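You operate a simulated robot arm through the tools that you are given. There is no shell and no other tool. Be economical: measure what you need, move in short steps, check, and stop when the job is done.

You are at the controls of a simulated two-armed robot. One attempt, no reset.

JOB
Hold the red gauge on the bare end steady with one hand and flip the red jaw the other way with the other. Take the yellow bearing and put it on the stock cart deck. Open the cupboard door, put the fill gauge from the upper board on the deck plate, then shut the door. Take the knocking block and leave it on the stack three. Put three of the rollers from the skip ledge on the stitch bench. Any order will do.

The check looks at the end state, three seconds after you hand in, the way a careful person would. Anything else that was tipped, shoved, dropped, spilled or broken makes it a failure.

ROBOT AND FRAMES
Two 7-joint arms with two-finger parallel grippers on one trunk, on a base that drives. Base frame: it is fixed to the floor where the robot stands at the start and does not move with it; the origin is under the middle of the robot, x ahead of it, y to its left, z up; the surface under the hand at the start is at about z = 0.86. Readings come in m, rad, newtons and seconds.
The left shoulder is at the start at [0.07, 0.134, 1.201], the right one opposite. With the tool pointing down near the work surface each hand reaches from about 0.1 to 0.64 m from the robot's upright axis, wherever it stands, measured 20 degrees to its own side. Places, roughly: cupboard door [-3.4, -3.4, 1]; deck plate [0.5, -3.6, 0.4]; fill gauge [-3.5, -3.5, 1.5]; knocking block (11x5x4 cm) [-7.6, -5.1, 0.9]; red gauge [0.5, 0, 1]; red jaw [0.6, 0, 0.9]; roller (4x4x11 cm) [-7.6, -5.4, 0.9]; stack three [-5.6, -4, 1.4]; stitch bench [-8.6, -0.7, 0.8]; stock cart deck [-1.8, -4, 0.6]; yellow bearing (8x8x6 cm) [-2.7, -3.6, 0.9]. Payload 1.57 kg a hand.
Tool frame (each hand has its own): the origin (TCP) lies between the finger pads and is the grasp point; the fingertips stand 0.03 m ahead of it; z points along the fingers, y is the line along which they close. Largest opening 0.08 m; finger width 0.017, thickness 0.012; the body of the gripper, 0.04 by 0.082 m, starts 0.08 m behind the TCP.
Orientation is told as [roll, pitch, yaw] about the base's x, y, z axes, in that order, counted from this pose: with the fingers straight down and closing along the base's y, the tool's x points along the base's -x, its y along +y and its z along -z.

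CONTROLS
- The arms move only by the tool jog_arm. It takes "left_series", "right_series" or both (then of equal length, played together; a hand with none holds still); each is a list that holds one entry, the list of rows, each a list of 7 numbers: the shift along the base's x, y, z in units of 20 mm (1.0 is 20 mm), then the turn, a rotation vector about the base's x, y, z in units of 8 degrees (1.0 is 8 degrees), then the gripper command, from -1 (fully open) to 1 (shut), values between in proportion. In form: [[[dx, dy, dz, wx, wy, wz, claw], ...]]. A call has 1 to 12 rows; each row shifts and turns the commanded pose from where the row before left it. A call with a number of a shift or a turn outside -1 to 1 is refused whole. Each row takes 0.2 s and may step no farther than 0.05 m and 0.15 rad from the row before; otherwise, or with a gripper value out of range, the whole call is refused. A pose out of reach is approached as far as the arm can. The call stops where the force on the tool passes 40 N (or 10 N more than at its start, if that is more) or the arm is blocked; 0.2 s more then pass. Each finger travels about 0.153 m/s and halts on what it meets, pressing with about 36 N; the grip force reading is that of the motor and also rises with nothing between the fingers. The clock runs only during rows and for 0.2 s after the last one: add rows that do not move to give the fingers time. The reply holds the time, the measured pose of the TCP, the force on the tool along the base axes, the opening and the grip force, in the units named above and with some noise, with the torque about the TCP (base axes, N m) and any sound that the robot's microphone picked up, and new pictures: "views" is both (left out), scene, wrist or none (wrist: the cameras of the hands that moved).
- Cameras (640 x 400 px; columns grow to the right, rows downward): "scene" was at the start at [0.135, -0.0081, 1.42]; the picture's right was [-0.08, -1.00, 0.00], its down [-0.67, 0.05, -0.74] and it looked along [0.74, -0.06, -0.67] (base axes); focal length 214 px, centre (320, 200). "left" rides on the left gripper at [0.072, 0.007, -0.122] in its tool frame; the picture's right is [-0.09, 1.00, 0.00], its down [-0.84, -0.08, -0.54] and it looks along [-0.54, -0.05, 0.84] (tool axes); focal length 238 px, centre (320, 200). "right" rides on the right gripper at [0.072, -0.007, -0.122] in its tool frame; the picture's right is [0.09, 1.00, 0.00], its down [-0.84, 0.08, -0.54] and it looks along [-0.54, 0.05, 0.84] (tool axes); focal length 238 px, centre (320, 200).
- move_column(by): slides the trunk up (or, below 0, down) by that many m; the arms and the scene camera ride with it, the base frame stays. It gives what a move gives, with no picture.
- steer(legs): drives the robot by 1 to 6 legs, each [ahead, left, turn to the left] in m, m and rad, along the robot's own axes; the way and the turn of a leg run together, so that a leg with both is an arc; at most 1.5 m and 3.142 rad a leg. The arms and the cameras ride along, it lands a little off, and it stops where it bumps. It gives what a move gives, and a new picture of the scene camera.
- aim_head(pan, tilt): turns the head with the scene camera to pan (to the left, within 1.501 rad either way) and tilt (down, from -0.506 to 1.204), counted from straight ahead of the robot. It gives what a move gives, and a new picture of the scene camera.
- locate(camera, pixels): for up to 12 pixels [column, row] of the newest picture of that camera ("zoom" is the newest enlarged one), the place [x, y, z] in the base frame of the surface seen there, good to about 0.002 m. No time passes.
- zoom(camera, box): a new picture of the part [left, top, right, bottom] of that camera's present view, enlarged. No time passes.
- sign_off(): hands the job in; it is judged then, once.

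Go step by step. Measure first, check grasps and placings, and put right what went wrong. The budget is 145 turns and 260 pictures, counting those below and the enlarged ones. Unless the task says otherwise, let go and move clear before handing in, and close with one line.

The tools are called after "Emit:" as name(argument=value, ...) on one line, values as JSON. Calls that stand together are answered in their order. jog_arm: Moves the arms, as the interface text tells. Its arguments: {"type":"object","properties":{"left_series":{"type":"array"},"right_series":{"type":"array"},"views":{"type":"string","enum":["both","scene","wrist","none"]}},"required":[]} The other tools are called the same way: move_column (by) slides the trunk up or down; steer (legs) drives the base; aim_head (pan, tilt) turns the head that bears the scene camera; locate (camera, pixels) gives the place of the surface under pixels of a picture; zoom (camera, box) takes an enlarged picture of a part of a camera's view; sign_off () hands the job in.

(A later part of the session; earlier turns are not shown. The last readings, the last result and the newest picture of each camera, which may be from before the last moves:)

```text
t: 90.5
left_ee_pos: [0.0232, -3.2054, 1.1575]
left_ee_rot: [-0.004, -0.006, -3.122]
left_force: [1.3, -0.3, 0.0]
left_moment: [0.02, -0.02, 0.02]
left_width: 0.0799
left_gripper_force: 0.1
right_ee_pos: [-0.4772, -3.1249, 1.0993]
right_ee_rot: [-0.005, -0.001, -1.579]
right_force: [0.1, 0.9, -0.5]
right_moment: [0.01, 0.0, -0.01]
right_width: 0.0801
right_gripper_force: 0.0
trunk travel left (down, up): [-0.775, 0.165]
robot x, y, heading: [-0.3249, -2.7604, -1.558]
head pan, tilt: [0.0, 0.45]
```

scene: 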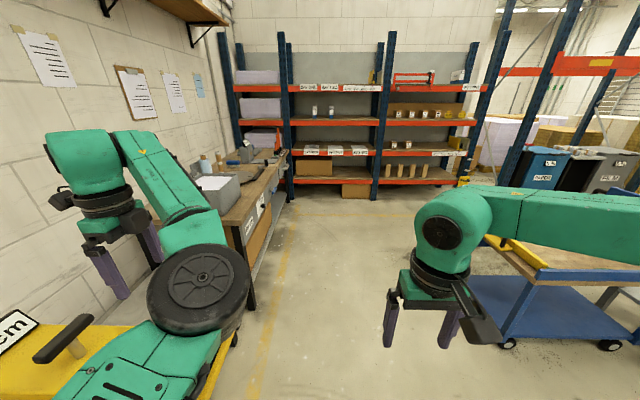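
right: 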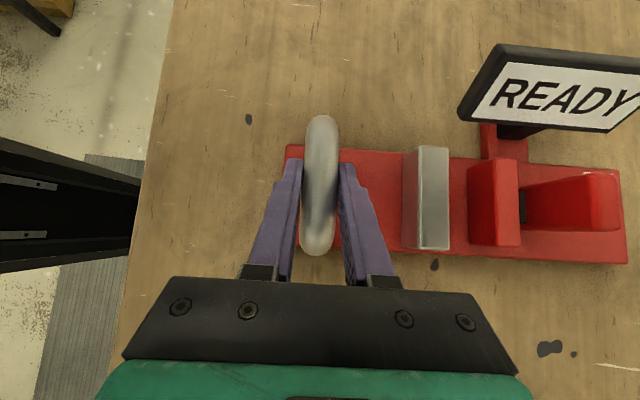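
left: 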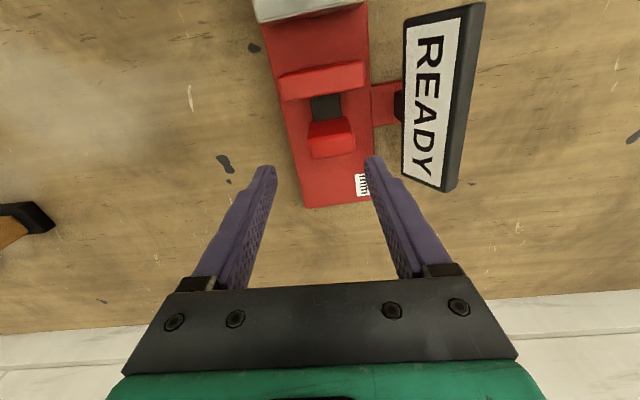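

Emit:
aim_head(pan=0.9, tilt=0.9)

Emit:
aim_head(pan=-0.9, tilt=0.5)

```text
t: 91.7
left_ee_pos: [0.0223, -3.2065, 1.1572]
left_ee_rot: [-0.004, -0.006, -3.122]
left_force: [-0.4, -0.4, 0.7]
left_moment: [0.01, 0.01, -0.01]
left_width: 0.0799
left_gripper_force: 0.2
right_ee_pos: [-0.4758, -3.1252, 1.0993]
right_ee_rot: [-0.007, -0.002, -1.579]
right_force: [0.0, -0.4, -0.6]
right_moment: [-0.03, 0.01, 0.0]
right_width: 0.0799
right_gripper_force: 0.1
trunk travel left (down, up): [-0.775, 0.165]
robot x, y, heading: [-0.3272, -2.762, -1.553]
head pan, tilt: [0.901, 0.901]
```

scene: 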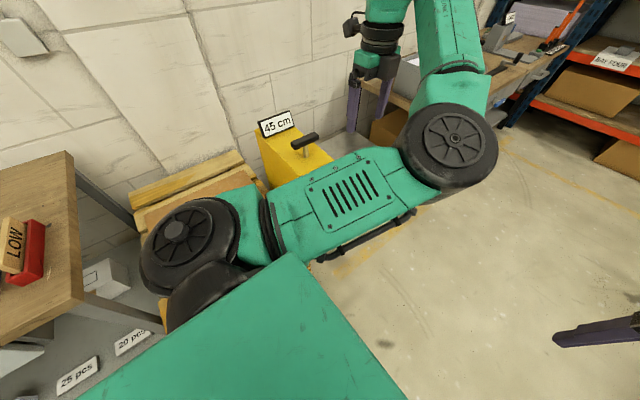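

```text
t: 93.5
left_ee_pos: [0.0232, -3.2068, 1.1577]
left_ee_rot: [-0.004, -0.004, -3.122]
left_force: [-0.7, 0.5, -0.1]
left_moment: [-0.04, 0.01, 0.01]
left_width: 0.08
left_gripper_force: 0.0
right_ee_pos: [-0.4761, -3.1267, 1.0995]
right_ee_rot: [-0.005, -0.003, -1.58]
right_force: [-0.2, -1.1, 0.3]
right_moment: [-0.05, 0.02, -0.02]
right_width: 0.08
right_gripper_force: 0.0
trunk travel left (down, up): [-0.775, 0.165]
robot x, y, heading: [-0.325, -2.7632, -1.547]
head pan, tilt: [-0.901, 0.499]
```

scene: 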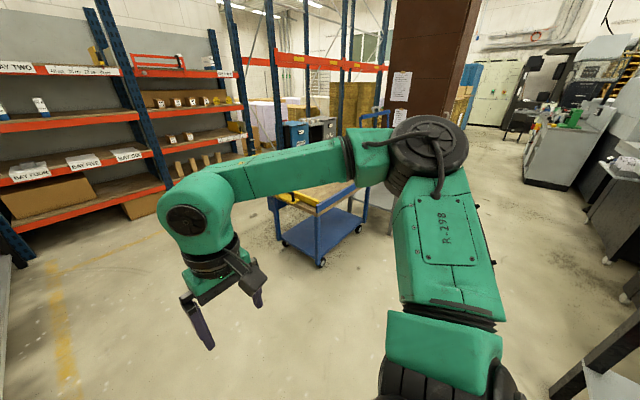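

Emit:
steer(legs=[[0, 0, -1.58]])

Emit:
aim_head(pan=0.15, tilt=0.45)

```text
t: 97.8
left_ee_pos: [-0.775, -3.1052, 1.1568]
left_ee_rot: [-0.005, -0.008, 1.578]
left_force: [-0.3, 0.1, 0.5]
left_moment: [0.01, 0.02, 0.02]
left_width: 0.0798
left_gripper_force: 0.2
right_ee_pos: [-0.6873, -2.6085, 1.0991]
right_ee_rot: [-0.006, 0.0, 3.12]
right_force: [-0.6, 0.2, 0.3]
right_moment: [-0.01, -0.02, 0.0]
right_width: 0.0799
right_gripper_force: 0.1
trunk travel left (down, up): [-0.775, 0.165]
robot x, y, heading: [-0.3244, -2.7595, -3.131]
head pan, tilt: [-0.901, 0.499]
```

scene: 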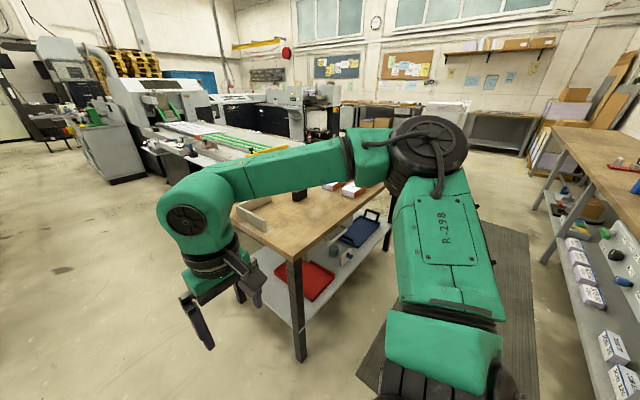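

```text
t: 99.1
left_ee_pos: [-0.775, -3.105, 1.1577]
left_ee_rot: [-0.003, -0.007, 1.578]
left_force: [0.0, 0.6, -0.2]
left_moment: [0.02, -0.02, -0.02]
left_width: 0.0799
left_gripper_force: 0.0
right_ee_pos: [-0.6871, -2.608, 1.0997]
right_ee_rot: [-0.005, -0.003, 3.122]
right_force: [-0.2, -0.8, -0.4]
right_moment: [0.01, 0.01, -0.02]
right_width: 0.0801
right_gripper_force: 0.1
trunk travel left (down, up): [-0.775, 0.165]
robot x, y, heading: [-0.3239, -2.7613, -3.133]
head pan, tilt: [0.15, 0.45]
```

scene: 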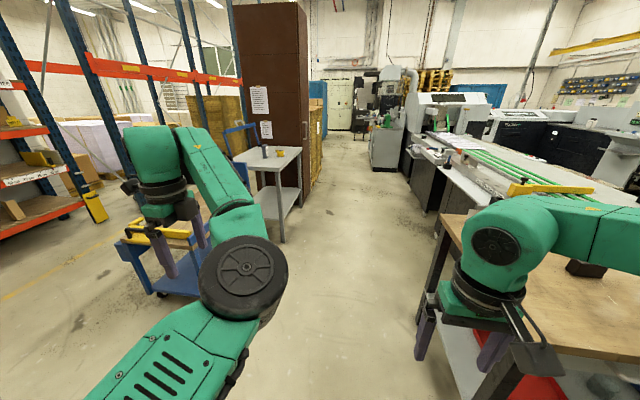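

Emit:
zoom(camera="scene", box=[220, 0, 340, 250])

Emit:
locate(camera="scene", pixels=[[280, 153], [265, 152], [300, 152], [283, 168], [232, 160], [303, 50], [304, 130], [283, 238], [125, 245], [170, 285], [420, 300], [265, 50]])

```text
1.60 times, centred on (280, 125) of scene
```

zoom: 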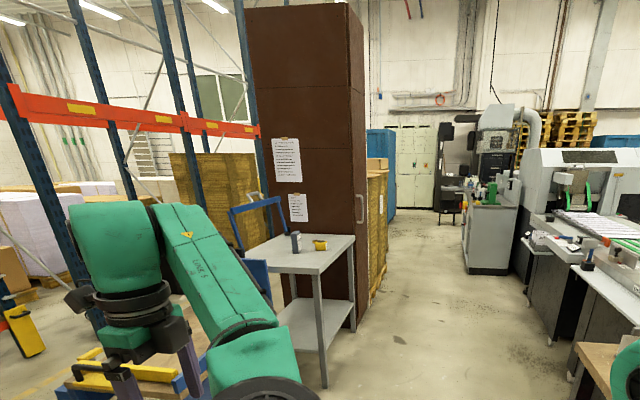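

```text
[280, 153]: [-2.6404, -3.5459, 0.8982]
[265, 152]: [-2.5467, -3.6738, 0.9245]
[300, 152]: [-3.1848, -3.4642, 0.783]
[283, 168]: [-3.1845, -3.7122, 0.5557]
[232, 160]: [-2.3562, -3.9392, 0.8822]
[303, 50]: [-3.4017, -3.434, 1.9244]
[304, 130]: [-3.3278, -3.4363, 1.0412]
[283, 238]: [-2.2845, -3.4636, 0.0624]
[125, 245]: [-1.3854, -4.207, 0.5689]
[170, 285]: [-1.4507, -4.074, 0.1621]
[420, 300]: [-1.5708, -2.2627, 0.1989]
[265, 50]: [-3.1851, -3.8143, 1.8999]
```

The cupboard door faces +y at y -3.435, with its handle near x -3.25. The bearing is on the grey table at (-2.64, -3.55, 0.9). I'll drive there and face the table.

Emit:
steer(legs=[[1.1, 0.2, 0], [1.05, 0, 0], [0, 0, 1.57]])

Emit:
aim_head(pan=0, tilt=0.7)

```text
t: 113.7
left_ee_pos: [-2.2032, -3.4295, 1.1575]
left_ee_rot: [-0.004, -0.005, 3.089]
left_force: [-0.6, -0.4, -0.2]
left_moment: [-0.01, 0.03, 0.03]
left_width: 0.0801
left_gripper_force: 0.0
right_ee_pos: [-2.6948, -3.3145, 1.0993]
right_ee_rot: [-0.006, -0.002, -1.647]
right_force: [-0.4, 0.1, 0.3]
right_moment: [0.0, -0.01, 0.0]
right_width: 0.0799
right_gripper_force: 0.0
trunk travel left (down, up): [-0.775, 0.165]
robot x, y, heading: [-2.521, -2.9615, -1.617]
head pan, tilt: [0.15, 0.45]
```

scene: 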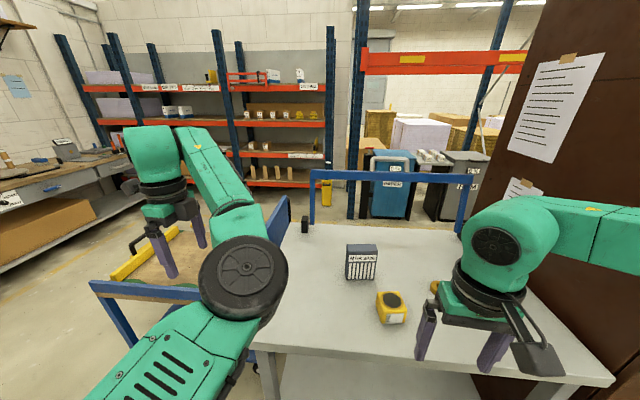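

```text
t: 114.5
left_ee_pos: [-2.2024, -3.4306, 1.1573]
left_ee_rot: [-0.005, -0.007, 3.09]
left_force: [-0.1, -0.4, -0.8]
left_moment: [-0.04, 0.0, -0.02]
left_width: 0.0799
left_gripper_force: 0.1
right_ee_pos: [-2.6949, -3.3137, 1.1002]
right_ee_rot: [-0.005, -0.001, -1.648]
right_force: [0.3, 0.8, -0.7]
right_moment: [-0.01, 0.01, 0.0]
right_width: 0.08
right_gripper_force: 0.0
trunk travel left (down, up): [-0.775, 0.165]
robot x, y, heading: [-2.522, -2.9646, -1.626]
head pan, tilt: [0.0, 0.7]
```

scene: 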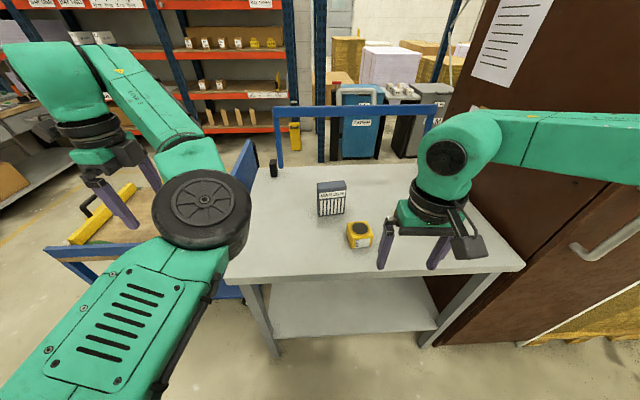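

Emit:
zoom(camera="scene", box=[300, 170, 400, 260])

Emit:
locate(camera="scene", pixels=[[358, 229], [347, 224], [349, 240], [350, 246], [370, 241], [368, 225], [361, 240], [345, 195], [318, 197], [360, 255], [332, 185], [332, 200]])

```text
4.44 times, centred on (350, 215) of scene
```

zoom: 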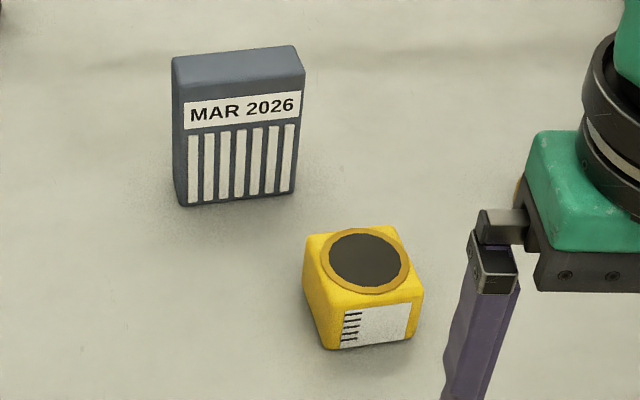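

```text
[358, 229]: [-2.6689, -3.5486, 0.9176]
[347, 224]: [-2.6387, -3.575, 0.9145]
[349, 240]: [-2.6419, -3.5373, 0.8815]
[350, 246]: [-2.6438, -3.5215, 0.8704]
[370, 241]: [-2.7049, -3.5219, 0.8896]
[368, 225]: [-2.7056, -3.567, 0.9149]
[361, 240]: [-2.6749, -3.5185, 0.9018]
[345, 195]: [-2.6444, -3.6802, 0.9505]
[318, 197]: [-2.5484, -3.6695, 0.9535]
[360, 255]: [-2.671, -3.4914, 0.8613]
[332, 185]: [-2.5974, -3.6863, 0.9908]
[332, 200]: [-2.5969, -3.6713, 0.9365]
```

Emit:
jog_arm(right_series=[[[0.3, -1, -0.5, 0, 0, 0.55, -1], [0.3, -1, -0.5, 0, 0, 0, -1], [0.3, -1, -0.5, 0, 0, 0, -1], [0, -1, -0.5, 0, 0, 0, -1], [0, -1, -0.5, 0, 0, 0, -1], [0, -0.5, -0.5, 0, 0, 0, -1], [0, 0, 0, 0, 0, 0, -1]]], views="wrist")

```text
t: 116.1
left_ee_pos: [-2.2031, -3.4289, 1.1576]
left_ee_rot: [-0.004, -0.008, 3.091]
left_force: [-0.7, 0.3, 0.7]
left_moment: [0.02, -0.03, -0.02]
left_width: 0.0797
left_gripper_force: 0.1
right_ee_pos: [-2.6766, -3.4233, 1.0401]
right_ee_rot: [-0.007, -0.002, -1.572]
right_force: [0.8, 0.3, 0.1]
right_moment: [0.01, 0.0, 0.02]
right_width: 0.0801
right_gripper_force: 0.1
trunk travel left (down, up): [-0.775, 0.165]
robot x, y, heading: [-2.5209, -2.9598, -1.623]
head pan, tilt: [0.0, 0.7]
```

right: 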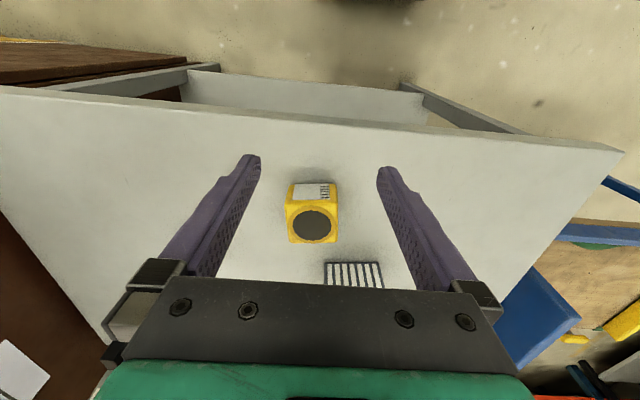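

Emit:
zoom(camera="right", box=[260, 160, 380, 260])

Emit:
locate(camera="right", pixels=[[288, 208], [337, 206], [291, 240], [334, 238], [312, 225], [290, 190], [337, 188]])

```text
4.00 times, centred on (320, 210) of right
```

zoom: 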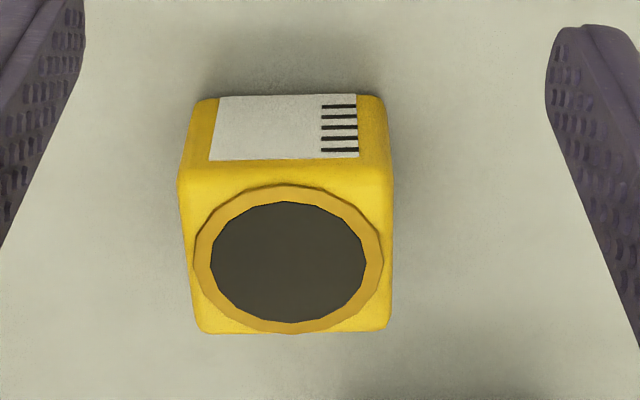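

```text
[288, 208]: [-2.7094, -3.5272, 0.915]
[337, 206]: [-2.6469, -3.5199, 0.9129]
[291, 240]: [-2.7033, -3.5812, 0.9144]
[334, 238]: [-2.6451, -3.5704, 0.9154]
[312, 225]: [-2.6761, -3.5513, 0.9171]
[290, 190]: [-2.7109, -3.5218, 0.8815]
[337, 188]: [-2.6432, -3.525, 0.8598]
```

The bearing is about 65 mm wide and rotated about +0.1 rad, centred at (-2.676, -3.551). I'll align over it and descend.

Emit:
jog_arm(right_series=[[[0, -1, 0, 0, 0, 0.7, -1], [0, -1, 0, 0, 0, 0, -1], [0, -1, 0, 0, 0, 0, -1], [0, -1, -0.5, 0, 0, 0, -1], [0, -1, -1, 0, 0, 0, -1], [0, -1, -1, 0, 0, 0, -1], [0, -0.4, -1, 0, 0, 0, -1], [0, 0, -1, 0, 0, 0, -1], [0, 0, -0.8, 0, 0, 0, -1], [0, 0, 0, 0, 0, 0, -1]]], views="wrist")

```text
t: 118.3
left_ee_pos: [-2.2021, -3.4301, 1.1579]
left_ee_rot: [-0.002, -0.007, 3.09]
left_force: [-0.3, 0.5, 0.2]
left_moment: [-0.01, -0.03, 0.0]
left_width: 0.08
left_gripper_force: 0.1
right_ee_pos: [-2.7302, -3.4617, 0.9541]
right_ee_rot: [-0.003, -0.006, -1.473]
right_force: [-0.7, -0.4, 0.2]
right_moment: [0.0, -0.01, 0.0]
right_width: 0.0803
right_gripper_force: 0.0
right hand out of reach, approached as far as the arm can: row 2, 3, 4, 5, 6, 7, 8, 9
trunk travel left (down, up): [-0.775, 0.165]
robot x, y, heading: [-2.5183, -2.965, -1.622]
head pan, tilt: [0.0, 0.7]
```

right: 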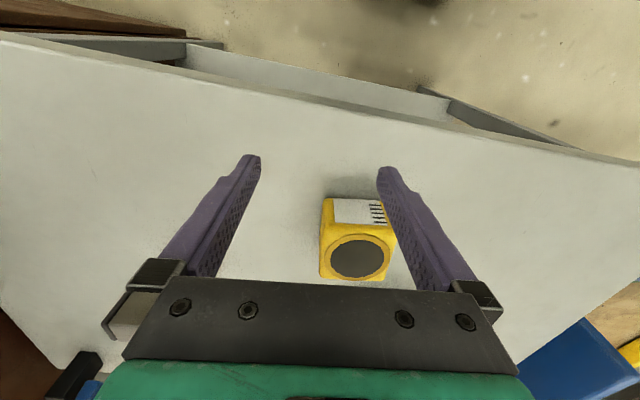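

Out of reach from here, so I'll raise the hand and drive 0.12 closer.

Emit:
jog_arm(right_series=[[[0, 0, 1, 0, 0, 0, -1], [0, 0, 1, 0, 0, 0, -1], [0, 0, 1, 0, 0, 0, -1], [0, 0, 1, 0, 0, 0, -1]]], views="none")

Emit:
steer(legs=[[0.13, 0, 0.05]])

```text
t: 119.3
left_ee_pos: [-2.2042, -3.4302, 1.1578]
left_ee_rot: [-0.002, -0.007, 3.092]
left_force: [-0.2, 0.4, -0.1]
left_moment: [0.0, 0.03, -0.03]
left_width: 0.0799
left_gripper_force: 0.0
right_ee_pos: [-2.7297, -3.4617, 1.0345]
right_ee_rot: [-0.005, -0.002, -1.473]
right_force: [-1.3, -0.3, 0.1]
right_moment: [-0.04, 0.01, 0.0]
right_width: 0.08
right_gripper_force: 0.1
trunk travel left (down, up): [-0.775, 0.165]
robot x, y, heading: [-2.5188, -2.9623, -1.623]
head pan, tilt: [0.0, 0.7]
```

```text
t: 120.5
left_ee_pos: [-2.1835, -3.5395, 1.16]
left_ee_rot: [-0.002, -0.003, -3.142]
left_force: [0.4, -0.2, 0.9]
left_moment: [-0.05, 0.01, -0.01]
left_width: 0.08
left_gripper_force: 0.1
right_ee_pos: [-2.7064, -3.5981, 1.0356]
right_ee_rot: [-0.006, -0.002, -1.422]
right_force: [0.1, 0.3, -0.2]
right_moment: [-0.02, -0.01, 0.02]
right_width: 0.0798
right_gripper_force: 0.0
trunk travel left (down, up): [-0.775, 0.165]
robot x, y, heading: [-2.5219, -3.0908, -1.571]
head pan, tilt: [0.0, 0.7]
```

scene: 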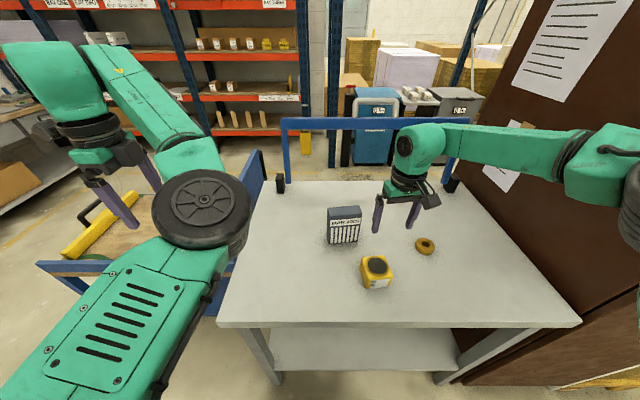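

Emit:
zoom(camera="scene", box=[350, 220, 450, 300])

Emit:
locate(camera="scene", pixels=[[417, 247], [433, 245], [425, 240], [425, 254], [425, 246], [440, 250], [363, 260], [388, 275], [376, 264]])

```text
5.00 times, centred on (400, 260) of scene
```

zoom: 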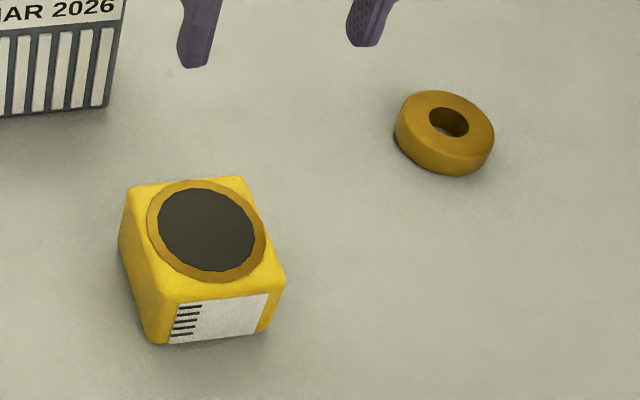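

```text
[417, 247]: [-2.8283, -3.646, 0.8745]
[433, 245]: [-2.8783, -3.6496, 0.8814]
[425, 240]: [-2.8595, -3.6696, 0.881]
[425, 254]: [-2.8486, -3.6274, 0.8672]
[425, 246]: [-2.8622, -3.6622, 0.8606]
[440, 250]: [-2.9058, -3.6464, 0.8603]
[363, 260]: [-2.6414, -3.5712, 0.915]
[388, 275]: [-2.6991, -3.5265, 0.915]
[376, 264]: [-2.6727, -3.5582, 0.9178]
```

The box-shaped piece with the black bore matches the given place and size, while the small ring does not. I'll align over it and descend.

Emit:
jog_arm(right_series=[[[0.8, 1, 0, 0, 0, -0.35, -1], [0.8, 1, -0.5, 0, 0, 0, -1], [0, 0.3, -1, 0, 0, 0, -1], [0, 0, -1, 0, 0, 0, -1], [0, 0, -1, 0, 0, 0, -1], [0, 0, 0, 0, 0, 0, -1]]], views="wrist")

```text
t: 121.9
left_ee_pos: [-2.1825, -3.541, 1.1582]
left_ee_rot: [-0.004, -0.005, -3.141]
left_force: [0.7, 0.6, -0.3]
left_moment: [-0.01, -0.01, 0.0]
left_width: 0.0801
left_gripper_force: 0.0
right_ee_pos: [-2.6736, -3.5559, 0.9625]
right_ee_rot: [-0.006, -0.002, -1.471]
right_force: [0.4, 0.2, 0.3]
right_moment: [-0.05, -0.02, 0.01]
right_width: 0.0801
right_gripper_force: 0.2
trunk travel left (down, up): [-0.775, 0.165]
robot x, y, heading: [-2.525, -3.0935, -1.564]
head pan, tilt: [0.0, 0.7]
```

right: 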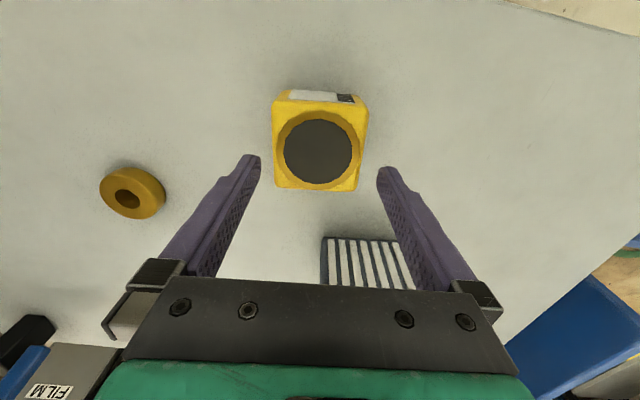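

Emit:
jog_arm(right_series=[[[0, 0.1, -1, 0, 0, 0, -1], [0, 0.1, -1, 0, 0, 0, -1], [0, 0, -1, 0, 0, 0, -1], [0, 0, -0.15, 0, 0, 0, -1], [0, 0, 0, 0, 0, 0, -0.7], [0, 0, 0, 0, 0, 0, 0], [0, 0, 0, 0, 0, 0, 0.3], [0, 0, 0, 0, 0, 0, 0.3], [0, 0, 1, 0, 0, 0, 0.3], [0, 0, 1, 0, 0, 0, 0.3], [0, 0, 1, 0, 0, 0, 0.3], [0, 0, 1, 0, 0, 0, 0.3]]], views="wrist")

```text
t: 124.5
left_ee_pos: [-2.1825, -3.5407, 1.1578]
left_ee_rot: [-0.003, -0.008, -3.139]
left_force: [0.7, 1.2, -0.7]
left_moment: [0.01, -0.04, 0.0]
left_width: 0.0799
left_gripper_force: 0.0
right_ee_pos: [-2.6764, -3.549, 0.9839]
right_ee_rot: [-0.006, -0.001, -1.472]
right_force: [-0.1, 0.9, -3.6]
right_moment: [0.01, -0.02, -0.02]
right_width: 0.0699
right_gripper_force: 35.8
right hand out of reach, approached as far as the arm can: row 3
trunk travel left (down, up): [-0.775, 0.165]
robot x, y, heading: [-2.5207, -3.0885, -1.568]
head pan, tilt: [0.0, 0.7]
```

right: 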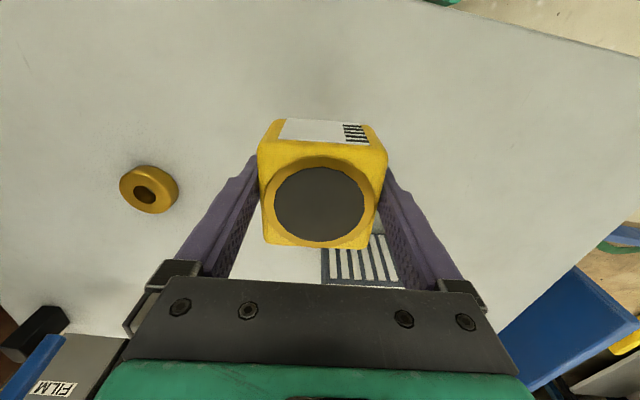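

Bearing grasped (70 mm wide, about 0.35 kg). I'll lift it, back off and move sideways to face the cart.

Emit:
jog_arm(right_series=[[[0, 0.5, 1, 0, 0, 0, 0.3], [0, 0.5, 1, 0, 0, 0, 0.3], [0, 0.5, 1, 0, 0, 0, 0.3], [0, 0.5, 1, 0, 0, 0, 0.3], [0, 1, 1, 0, 0, 0, 0.3], [0, 1, 0, 0, 0, 0, 0.3], [0, 1, 0, 0, 0, 0, 0.3]]], views="none")

Emit:
steer(legs=[[-0.3, 0, 0], [0, 0.85, 0]])

Emit:
aim_head(pan=-0.2, tilt=0.75)

```text
t: 126.1
left_ee_pos: [-2.1823, -3.5411, 1.1572]
left_ee_rot: [-0.004, -0.004, -3.139]
left_force: [0.6, 0.0, 0.1]
left_moment: [-0.03, 0.01, -0.02]
left_width: 0.0797
left_gripper_force: 0.0
right_ee_pos: [-2.6782, -3.4469, 1.083]
right_ee_rot: [-0.007, -0.002, -1.471]
right_force: [-0.6, -0.3, -3.7]
right_moment: [0.01, 0.0, -0.01]
right_width: 0.0702
right_gripper_force: 36.3
trunk travel left (down, up): [-0.775, 0.165]
robot x, y, heading: [-2.5227, -3.0904, -1.567]
head pan, tilt: [0.0, 0.7]
```

```text
t: 132.3
left_ee_pos: [-1.3299, -3.2497, 1.1576]
left_ee_rot: [-0.006, -0.004, 3.135]
left_force: [0.3, 0.0, -0.3]
left_moment: [0.01, 0.03, -0.01]
left_width: 0.0802
left_gripper_force: 0.1
right_ee_pos: [-1.8254, -3.1525, 1.0831]
right_ee_rot: [-0.007, 0.0, -1.48]
right_force: [-0.2, -0.2, -3.7]
right_moment: [0.01, 0.0, -0.01]
right_width: 0.0697
right_gripper_force: 36.1
trunk travel left (down, up): [-0.775, 0.165]
robot x, y, heading: [-1.6698, -2.7962, -1.574]
head pan, tilt: [0.0, 0.7]
```

scene: 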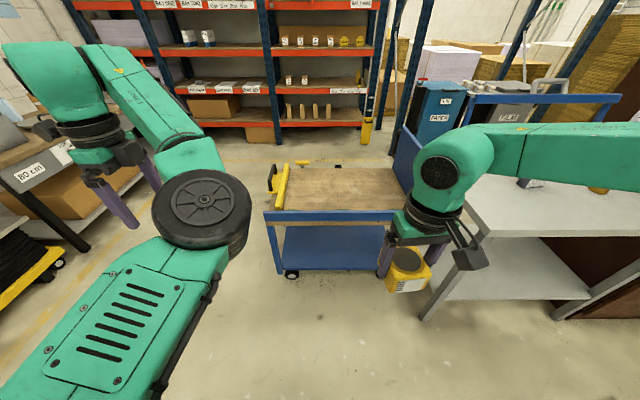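

```text
t: 133.1
left_ee_pos: [-1.3292, -3.2493, 1.1576]
left_ee_rot: [-0.005, -0.008, 3.134]
left_force: [0.2, -0.3, -0.8]
left_moment: [0.01, 0.02, 0.01]
left_width: 0.08
left_gripper_force: 0.0
right_ee_pos: [-1.8249, -3.1534, 1.0815]
right_ee_rot: [-0.005, -0.001, -1.478]
right_force: [0.2, -0.1, -2.7]
right_moment: [0.01, 0.01, 0.0]
right_width: 0.0697
right_gripper_force: 35.6
trunk travel left (down, up): [-0.775, 0.165]
robot x, y, heading: [-1.669, -2.795, -1.579]
head pan, tilt: [-0.201, 0.75]
```

scene: 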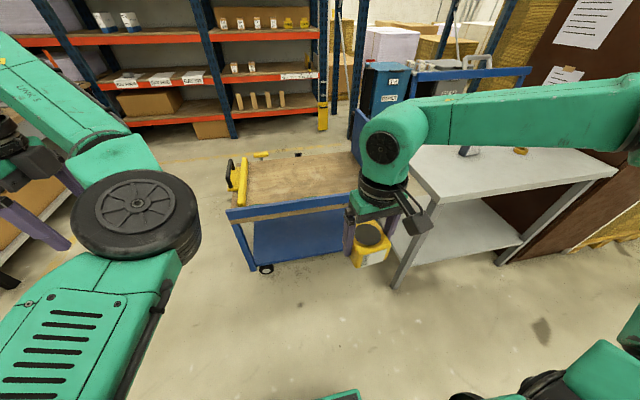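

Emit:
locate(camera="scene", pixels=[[290, 200], [240, 207], [340, 195], [250, 165], [300, 160], [340, 155], [300, 175], [232, 212], [335, 203], [243, 180], [400, 285], [260, 155]])

Emit:
zoom(camera="scene", box=[210, 130, 390, 280])

```text
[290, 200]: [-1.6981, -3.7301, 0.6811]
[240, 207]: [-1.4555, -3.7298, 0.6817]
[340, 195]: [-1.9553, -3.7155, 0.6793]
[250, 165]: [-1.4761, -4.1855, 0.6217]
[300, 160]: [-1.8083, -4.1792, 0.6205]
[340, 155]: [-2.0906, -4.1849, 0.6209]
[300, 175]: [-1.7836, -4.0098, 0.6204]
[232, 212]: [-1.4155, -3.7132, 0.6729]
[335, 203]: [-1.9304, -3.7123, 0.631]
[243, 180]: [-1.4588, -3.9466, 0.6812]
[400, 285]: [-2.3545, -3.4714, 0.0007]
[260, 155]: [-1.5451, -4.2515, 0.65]
```

```text
2.67 times, centred on (300, 205) of scene
```

zoom: 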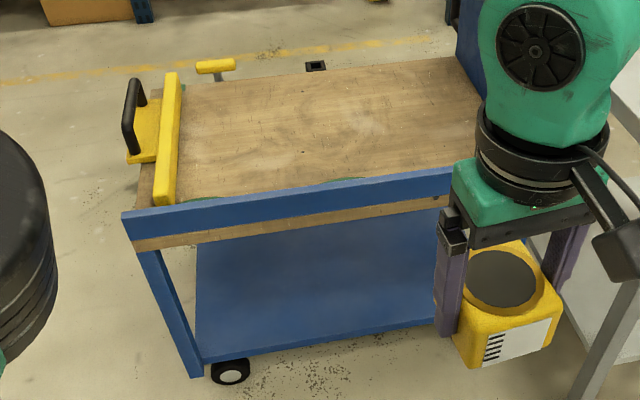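

Emit:
locate(camera="scene", pixels=[[560, 130], [620, 130], [635, 350], [560, 370], [130, 215], [40, 300], [600, 350]])

Emit:
aim_head(pan=-0.9, tilt=0.75)

```text
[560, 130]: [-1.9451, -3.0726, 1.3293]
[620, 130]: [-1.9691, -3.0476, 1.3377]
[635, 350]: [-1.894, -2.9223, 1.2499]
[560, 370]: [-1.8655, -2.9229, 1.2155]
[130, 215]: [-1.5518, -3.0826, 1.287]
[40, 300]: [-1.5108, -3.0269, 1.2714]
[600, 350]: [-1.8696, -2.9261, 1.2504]
```

```text
t: 134.1
left_ee_pos: [-1.3293, -3.2493, 1.1568]
left_ee_rot: [-0.005, -0.006, 3.136]
left_force: [-0.3, 0.2, -1.1]
left_moment: [0.01, 0.01, 0.0]
left_width: 0.0801
left_gripper_force: 0.0
right_ee_pos: [-1.8247, -3.1527, 1.0816]
right_ee_rot: [-0.004, -0.001, -1.478]
right_force: [0.5, 0.2, -3.4]
right_moment: [0.02, 0.0, 0.0]
right_width: 0.0698
right_gripper_force: 36.3
trunk travel left (down, up): [-0.775, 0.165]
robot x, y, heading: [-1.6663, -2.7955, -1.573]
head pan, tilt: [-0.901, 0.75]
```

scene: 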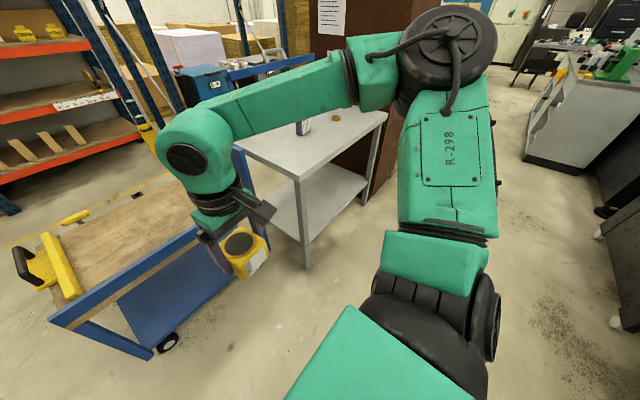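

The right elbow is high and only about 0.35 out, so there's clearance. I'll drive to the cart and lower the trunk.

Emit:
steer(legs=[[0.58, 0.05, 0]])

Emit:
move_column(by=-0.2)

Emit:
aim_head(pan=-0.1, tilt=0.9)

```text
t: 137.4
left_ee_pos: [-1.2859, -3.8266, 1.1578]
left_ee_rot: [-0.003, -0.005, 3.134]
left_force: [-0.4, 0.5, 0.4]
left_moment: [-0.02, -0.01, 0.01]
left_width: 0.0798
left_gripper_force: 0.1
right_ee_pos: [-1.7797, -3.7281, 1.0827]
right_ee_rot: [-0.006, -0.002, -1.48]
right_force: [-0.2, -0.2, -3.9]
right_moment: [0.02, -0.01, -0.03]
right_width: 0.0699
right_gripper_force: 36.8
trunk travel left (down, up): [-0.775, 0.165]
robot x, y, heading: [-1.621, -3.3722, -1.576]
head pan, tilt: [-0.901, 0.75]
```

scene: 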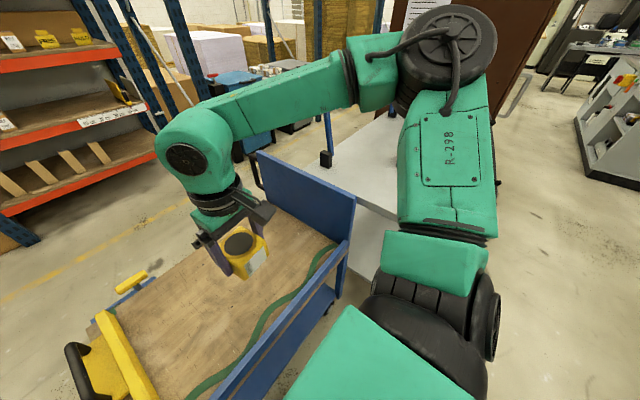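

```text
t: 139.6
left_ee_pos: [-1.2847, -3.8285, 0.9589]
left_ee_rot: [-0.004, -0.004, 3.136]
left_force: [-0.3, 1.5, 0.2]
left_moment: [0.01, 0.01, 0.0]
left_width: 0.0801
left_gripper_force: 0.0
right_ee_pos: [-1.7793, -3.7296, 0.8826]
right_ee_rot: [-0.006, -0.002, -1.479]
right_force: [0.3, -1.1, -2.7]
right_moment: [-0.01, 0.01, 0.02]
right_width: 0.0698
right_gripper_force: 36.5
trunk travel left (down, up): [-0.575, 0.365]
robot x, y, heading: [-1.6219, -3.3761, -1.581]
head pan, tilt: [-0.901, 0.75]
```

```text
t: 140.7
left_ee_pos: [-1.2844, -3.8289, 0.9573]
left_ee_rot: [-0.005, -0.005, 3.135]
left_force: [-0.4, -0.4, 0.0]
left_moment: [-0.03, 0.03, -0.02]
left_width: 0.0801
left_gripper_force: 0.2
right_ee_pos: [-1.7785, -3.7305, 0.8805]
right_ee_rot: [-0.007, -0.002, -1.481]
right_force: [-0.1, -0.1, -3.1]
right_moment: [0.01, -0.02, -0.01]
right_width: 0.0701
right_gripper_force: 35.6
trunk travel left (down, up): [-0.575, 0.365]
robot x, y, heading: [-1.622, -3.3709, -1.575]
head pan, tilt: [-0.099, 0.901]
```

scene: 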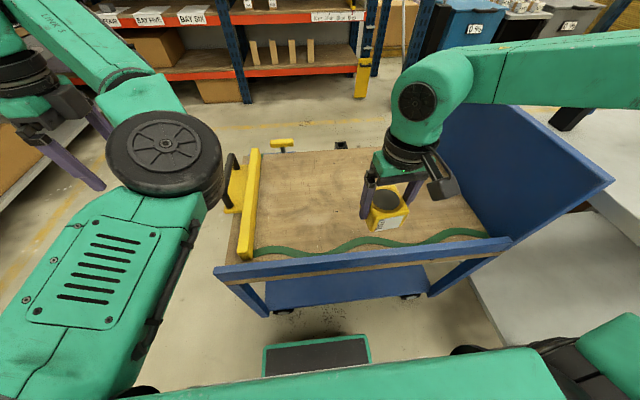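

Emit:
locate(camera="scene", pixels=[[300, 253], [355, 242], [400, 242], [470, 230], [340, 230], [340, 200], [330, 268], [320, 360], [300, 340]])

Emit:
move_column(by=-0.05)

Emit:
jog_arm(right_series=[[[0.3, -1, -0.5, 0, 0, 0, 0.3], [0.3, -1, -0.5, 0, 0, 0, 0.3], [0, -1, -0.5, 0, 0, 0, 0.3], [0, -1, -0.5, 0, 0, 0, 0.3], [0, -1, -0.5, 0, 0, 0, 0.3], [0, -1, -0.5, 0, 0, 0, 0.3], [0, -1, -0.5, 0, 0, 0, 0.3]]], views="scene")

```text
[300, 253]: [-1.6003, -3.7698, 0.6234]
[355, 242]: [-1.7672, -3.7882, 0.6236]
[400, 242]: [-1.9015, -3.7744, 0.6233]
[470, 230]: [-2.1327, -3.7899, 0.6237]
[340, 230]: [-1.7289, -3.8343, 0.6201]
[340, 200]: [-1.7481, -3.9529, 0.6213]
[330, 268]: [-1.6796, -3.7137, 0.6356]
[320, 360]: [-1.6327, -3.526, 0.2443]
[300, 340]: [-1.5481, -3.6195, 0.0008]
```

```text
t: 141.7
left_ee_pos: [-1.2838, -3.8272, 0.9074]
left_ee_rot: [-0.003, -0.007, 3.134]
left_force: [-0.7, 0.2, 0.2]
left_moment: [-0.01, -0.01, 0.01]
left_width: 0.0801
left_gripper_force: 0.1
right_ee_pos: [-1.7792, -3.7292, 0.8323]
right_ee_rot: [-0.007, -0.002, -1.48]
right_force: [0.6, 0.5, -2.8]
right_moment: [0.04, 0.02, -0.01]
right_width: 0.0703
right_gripper_force: 36.1
trunk travel left (down, up): [-0.525, 0.415]
robot x, y, heading: [-1.6231, -3.375, -1.575]
head pan, tilt: [-0.099, 0.901]
```

```text
t: 143.2
left_ee_pos: [-1.2841, -3.8278, 0.9068]
left_ee_rot: [-0.004, -0.005, 3.134]
left_force: [0.5, 0.6, -0.1]
left_moment: [0.06, 0.03, -0.01]
left_width: 0.0801
left_gripper_force: 0.1
right_ee_pos: [-1.7677, -3.8702, 0.7596]
right_ee_rot: [-0.004, -0.002, -1.48]
right_force: [0.2, 0.5, -4.0]
right_moment: [0.04, -0.01, 0.02]
right_width: 0.0698
right_gripper_force: 35.7
trunk travel left (down, up): [-0.525, 0.415]
robot x, y, heading: [-1.6235, -3.3757, -1.576]
head pan, tilt: [-0.099, 0.901]
```

scene: 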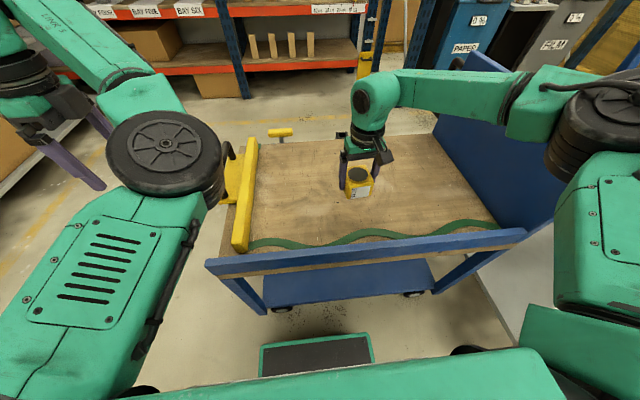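

Emit:
jog_arm(right_series=[[[0, 0, -1, 0, 0, 0, 0.3], [0, 0, -1, 0, 0, 0, 0.3], [0, 0, -1, 0, 0, 0, 0.3], [0, 0, -1, 0, 0, 0, 0.3], [0, 0, -0.5, 0, 0, 0, 0.3], [0, 0, -0.2, 0, 0, 0, 0.3], [0, 0, 0, 0, 0, 0, 0.3]]], views="wrist")

```text
t: 144.8
left_ee_pos: [-1.2844, -3.828, 0.9072]
left_ee_rot: [-0.005, -0.005, 3.133]
left_force: [0.8, -0.1, 0.7]
left_moment: [-0.01, -0.01, -0.01]
left_width: 0.0798
left_gripper_force: 0.1
right_ee_pos: [-1.7827, -3.8493, 0.6781]
right_ee_rot: [-0.004, -0.003, -1.481]
right_force: [0.5, 0.4, -3.3]
right_moment: [0.0, 0.0, 0.01]
right_width: 0.0699
right_gripper_force: 36.0
right hand out of reach, approached as far as the arm can: row 2, 3, 4, 5
trunk travel left (down, up): [-0.525, 0.415]
robot x, y, heading: [-1.6223, -3.3739, -1.577]
head pan, tilt: [-0.099, 0.901]
```

right: 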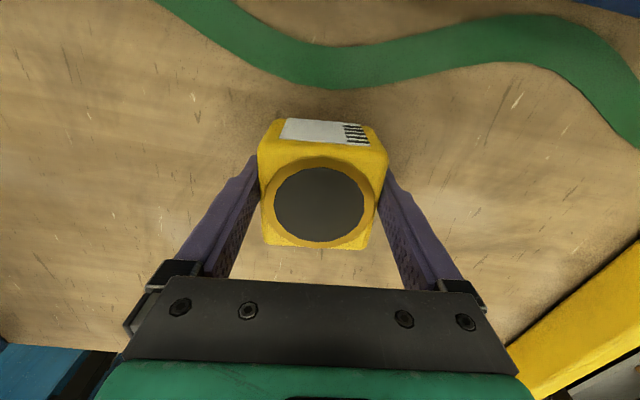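

Reach shrinks lower down, so I'll set the last 15 mm down with the trunk instead.

Emit:
move_column(by=-0.013)

Emit:
jog_arm(right_series=[[[0, 0, -0.1, 0, 0, 0, 0.3], [0, 0, 0, 0, 0, 0, 0.3]]], views="none")

```text
t: 145.5
left_ee_pos: [-1.2841, -3.8278, 0.8942]
left_ee_rot: [-0.004, -0.006, 3.135]
left_force: [0.6, -0.6, -0.2]
left_moment: [0.0, -0.01, 0.02]
left_width: 0.08
left_gripper_force: 0.0
right_ee_pos: [-1.7847, -3.85, 0.6658]
right_ee_rot: [-0.006, -0.003, -1.481]
right_force: [-0.8, 0.0, 0.4]
right_moment: [0.15, -0.08, 0.02]
right_width: 0.0695
right_gripper_force: 36.3
trunk travel left (down, up): [-0.512, 0.428]
robot x, y, heading: [-1.6206, -3.3729, -1.579]
head pan, tilt: [-0.099, 0.901]
```

```text
t: 146.1
left_ee_pos: [-1.2843, -3.8267, 0.8957]
left_ee_rot: [-0.005, -0.006, 3.134]
left_force: [0.1, -0.3, 0.0]
left_moment: [0.01, 0.02, 0.0]
left_width: 0.0803
left_gripper_force: 0.0
right_ee_pos: [-1.7824, -3.8503, 0.6653]
right_ee_rot: [-0.002, -0.009, -1.479]
right_force: [-2.5, -3.2, 11.4]
right_moment: [0.36, -0.37, -0.04]
right_width: 0.0697
right_gripper_force: 36.1
trunk travel left (down, up): [-0.512, 0.428]
robot x, y, heading: [-1.6241, -3.3755, -1.576]
head pan, tilt: [-0.099, 0.901]
```

The deck now carries the bearing (11 N upward). I'll open the hand, rise and check.

Emit:
jog_arm(right_series=[[[0, 0, 0, 0, 0, 0, -0.9], [0, 0, 0, 0, 0, 0, -1], [0, 0, 1, 0, 0, 0, -1], [0, 0, 1, 0, 0, 0, -1], [0, 0, 1, 0, 0, 0, -1], [0, 0, 1, 0, 0, 0, -1], [0, 0, 1, 0, 0, 0, -1], [0, 0, 0, 0, 0, 0, -1]]], views="wrist")

```text
t: 147.9
left_ee_pos: [-1.2839, -3.8275, 0.895]
left_ee_rot: [-0.004, -0.004, 3.135]
left_force: [0.0, 0.7, 0.8]
left_moment: [-0.02, 0.02, -0.02]
left_width: 0.08
left_gripper_force: 0.0
right_ee_pos: [-1.7828, -3.8502, 0.7659]
right_ee_rot: [-0.002, -0.002, -1.479]
right_force: [0.8, -0.1, 0.3]
right_moment: [0.0, -0.02, 0.0]
right_width: 0.0797
right_gripper_force: 0.1
trunk travel left (down, up): [-0.512, 0.428]
robot x, y, heading: [-1.6208, -3.3727, -1.579]
head pan, tilt: [-0.099, 0.901]
```

right: 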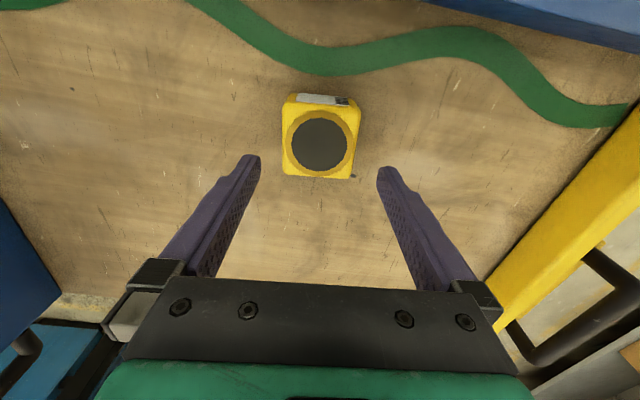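

The bearing is down clear of the hose. I'll raise the trunk, back off and move sideways to the cupboard.

Emit:
move_column(by=0.263)

Emit:
steer(legs=[[-0.55, 0, 0], [0, -1.4, 0]])

Emit:
aim_head(pan=-0.35, tilt=0.45)

```text
t: 150.6
left_ee_pos: [-1.2848, -3.8281, 1.1589]
left_ee_rot: [-0.004, -0.007, 3.135]
left_force: [-0.3, -0.1, 0.2]
left_moment: [0.0, 0.01, 0.03]
left_width: 0.0797
left_gripper_force: 0.1
right_ee_pos: [-1.7826, -3.849, 1.0279]
right_ee_rot: [-0.004, -0.004, -1.48]
right_force: [0.7, 0.0, -0.1]
right_moment: [0.0, -0.01, -0.01]
right_width: 0.0804
right_gripper_force: 0.0
trunk travel left (down, up): [-0.775, 0.165]
robot x, y, heading: [-1.6199, -3.3759, -1.579]
head pan, tilt: [-0.099, 0.901]
```

```text
t: 160.3
left_ee_pos: [-2.6729, -3.2777, 1.1586]
left_ee_rot: [-0.004, -0.007, -3.128]
left_force: [-0.2, -0.7, -0.1]
left_moment: [0.03, 0.0, -0.01]
left_width: 0.0801
left_gripper_force: 0.1
right_ee_pos: [-3.1712, -3.3101, 1.0293]
right_ee_rot: [-0.003, -0.006, -1.461]
right_force: [-0.2, 0.8, 0.9]
right_moment: [-0.03, 0.03, 0.02]
right_width: 0.0801
right_gripper_force: 0.1
trunk travel left (down, up): [-0.775, 0.165]
robot x, y, heading: [-3.0213, -2.8305, -1.557]
head pan, tilt: [-0.099, 0.901]
```

scene: 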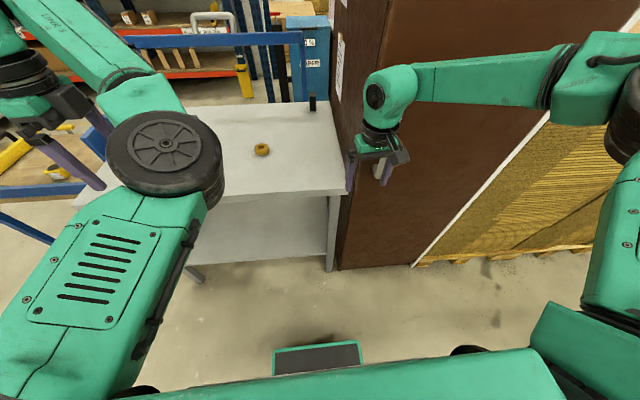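

```text
t: 161.2
left_ee_pos: [-2.6748, -3.2792, 1.1575]
left_ee_rot: [-0.002, -0.007, -3.128]
left_force: [0.5, -0.7, 0.4]
left_moment: [0.01, 0.01, 0.04]
left_width: 0.0801
left_gripper_force: 0.1
right_ee_pos: [-3.1714, -3.31, 1.0283]
right_ee_rot: [-0.003, -0.006, -1.459]
right_force: [0.0, 0.4, -0.3]
right_moment: [-0.01, -0.03, 0.01]
right_width: 0.08
right_gripper_force: 0.1
trunk travel left (down, up): [-0.775, 0.165]
robot x, y, heading: [-3.0181, -2.8293, -1.558]
head pan, tilt: [-0.351, 0.45]
```

scene: 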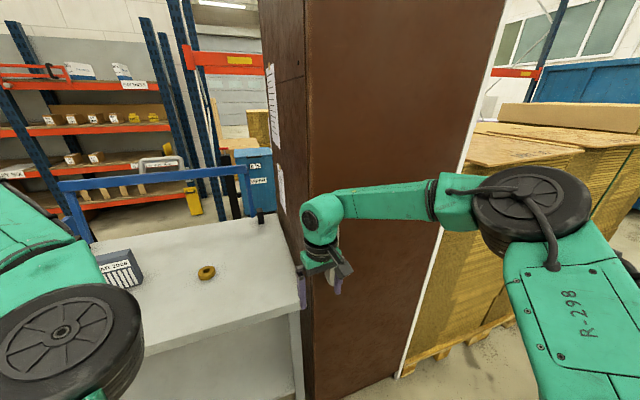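

Emit:
jog_arm(right_series=[[[0, 1, 0, 0, 0, 0, -1], [0, 1, 0, 0, 0, 0, -1], [0, 1, 0, 0, 0, 0, -1], [-1, 1, 0, 0, 0, 0, -1], [-1, 1, 0, 0, 0, 0, -1], [-1, 1, 0, 0, 0, 0, -1], [-1, 0, 0, 0, 0, 0, -1], [-1, 0, 0, 0, 0, 0, -1], [-1, 0, 0, 0, 0, 0, -1], [-1, 0, 0, 0, 0, 0, -1]]], views="scene")

```text
t: 163.4
left_ee_pos: [-2.6748, -3.2778, 1.1595]
left_ee_rot: [-0.004, -0.004, -3.127]
left_force: [-0.2, -0.4, -1.0]
left_moment: [0.0, -0.03, -0.02]
left_width: 0.0798
left_gripper_force: 0.1
right_ee_pos: [-3.3128, -3.1889, 1.0281]
right_ee_rot: [0.0, -0.006, -1.457]
right_force: [0.6, 0.2, 0.2]
right_moment: [0.01, -0.02, -0.01]
right_width: 0.0803
right_gripper_force: 0.2
trunk travel left (down, up): [-0.775, 0.165]
robot x, y, heading: [-3.0219, -2.831, -1.555]
head pan, tilt: [-0.351, 0.45]
```

scene: 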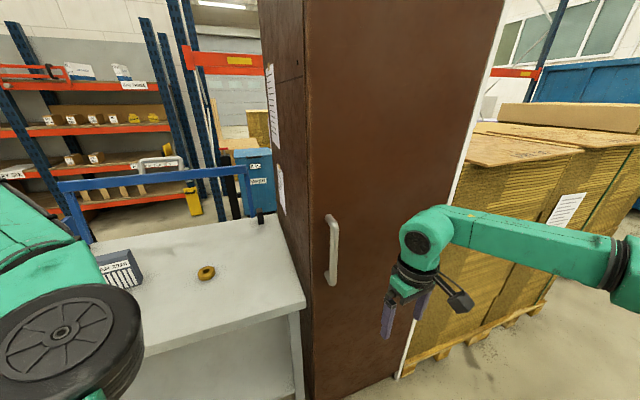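

Emit:
zoom(camera="scene", box=[250, 160, 420, 320])

Emit:
locate(camera="scene", pixels=[[334, 230], [334, 250], [333, 275], [329, 218], [331, 283], [312, 250], [350, 250], [440, 220], [480, 100], [310, 100], [497, 20], [400, 376]])

```text
2.50 times, centred on (335, 240) of scene
```

zoom: 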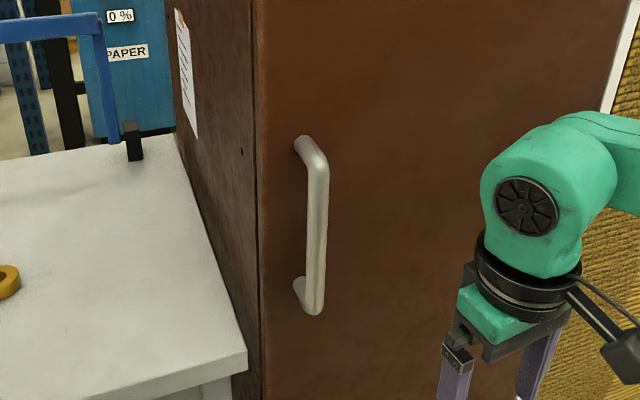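

```text
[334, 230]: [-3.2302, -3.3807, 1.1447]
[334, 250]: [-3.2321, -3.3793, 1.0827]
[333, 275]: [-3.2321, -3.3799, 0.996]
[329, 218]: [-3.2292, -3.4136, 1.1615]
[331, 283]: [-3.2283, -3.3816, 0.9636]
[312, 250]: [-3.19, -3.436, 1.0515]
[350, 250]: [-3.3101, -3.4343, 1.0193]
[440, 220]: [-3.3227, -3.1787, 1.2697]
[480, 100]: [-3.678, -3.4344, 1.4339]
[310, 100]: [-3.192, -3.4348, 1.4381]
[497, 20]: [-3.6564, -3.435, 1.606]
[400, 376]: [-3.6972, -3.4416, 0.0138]
```

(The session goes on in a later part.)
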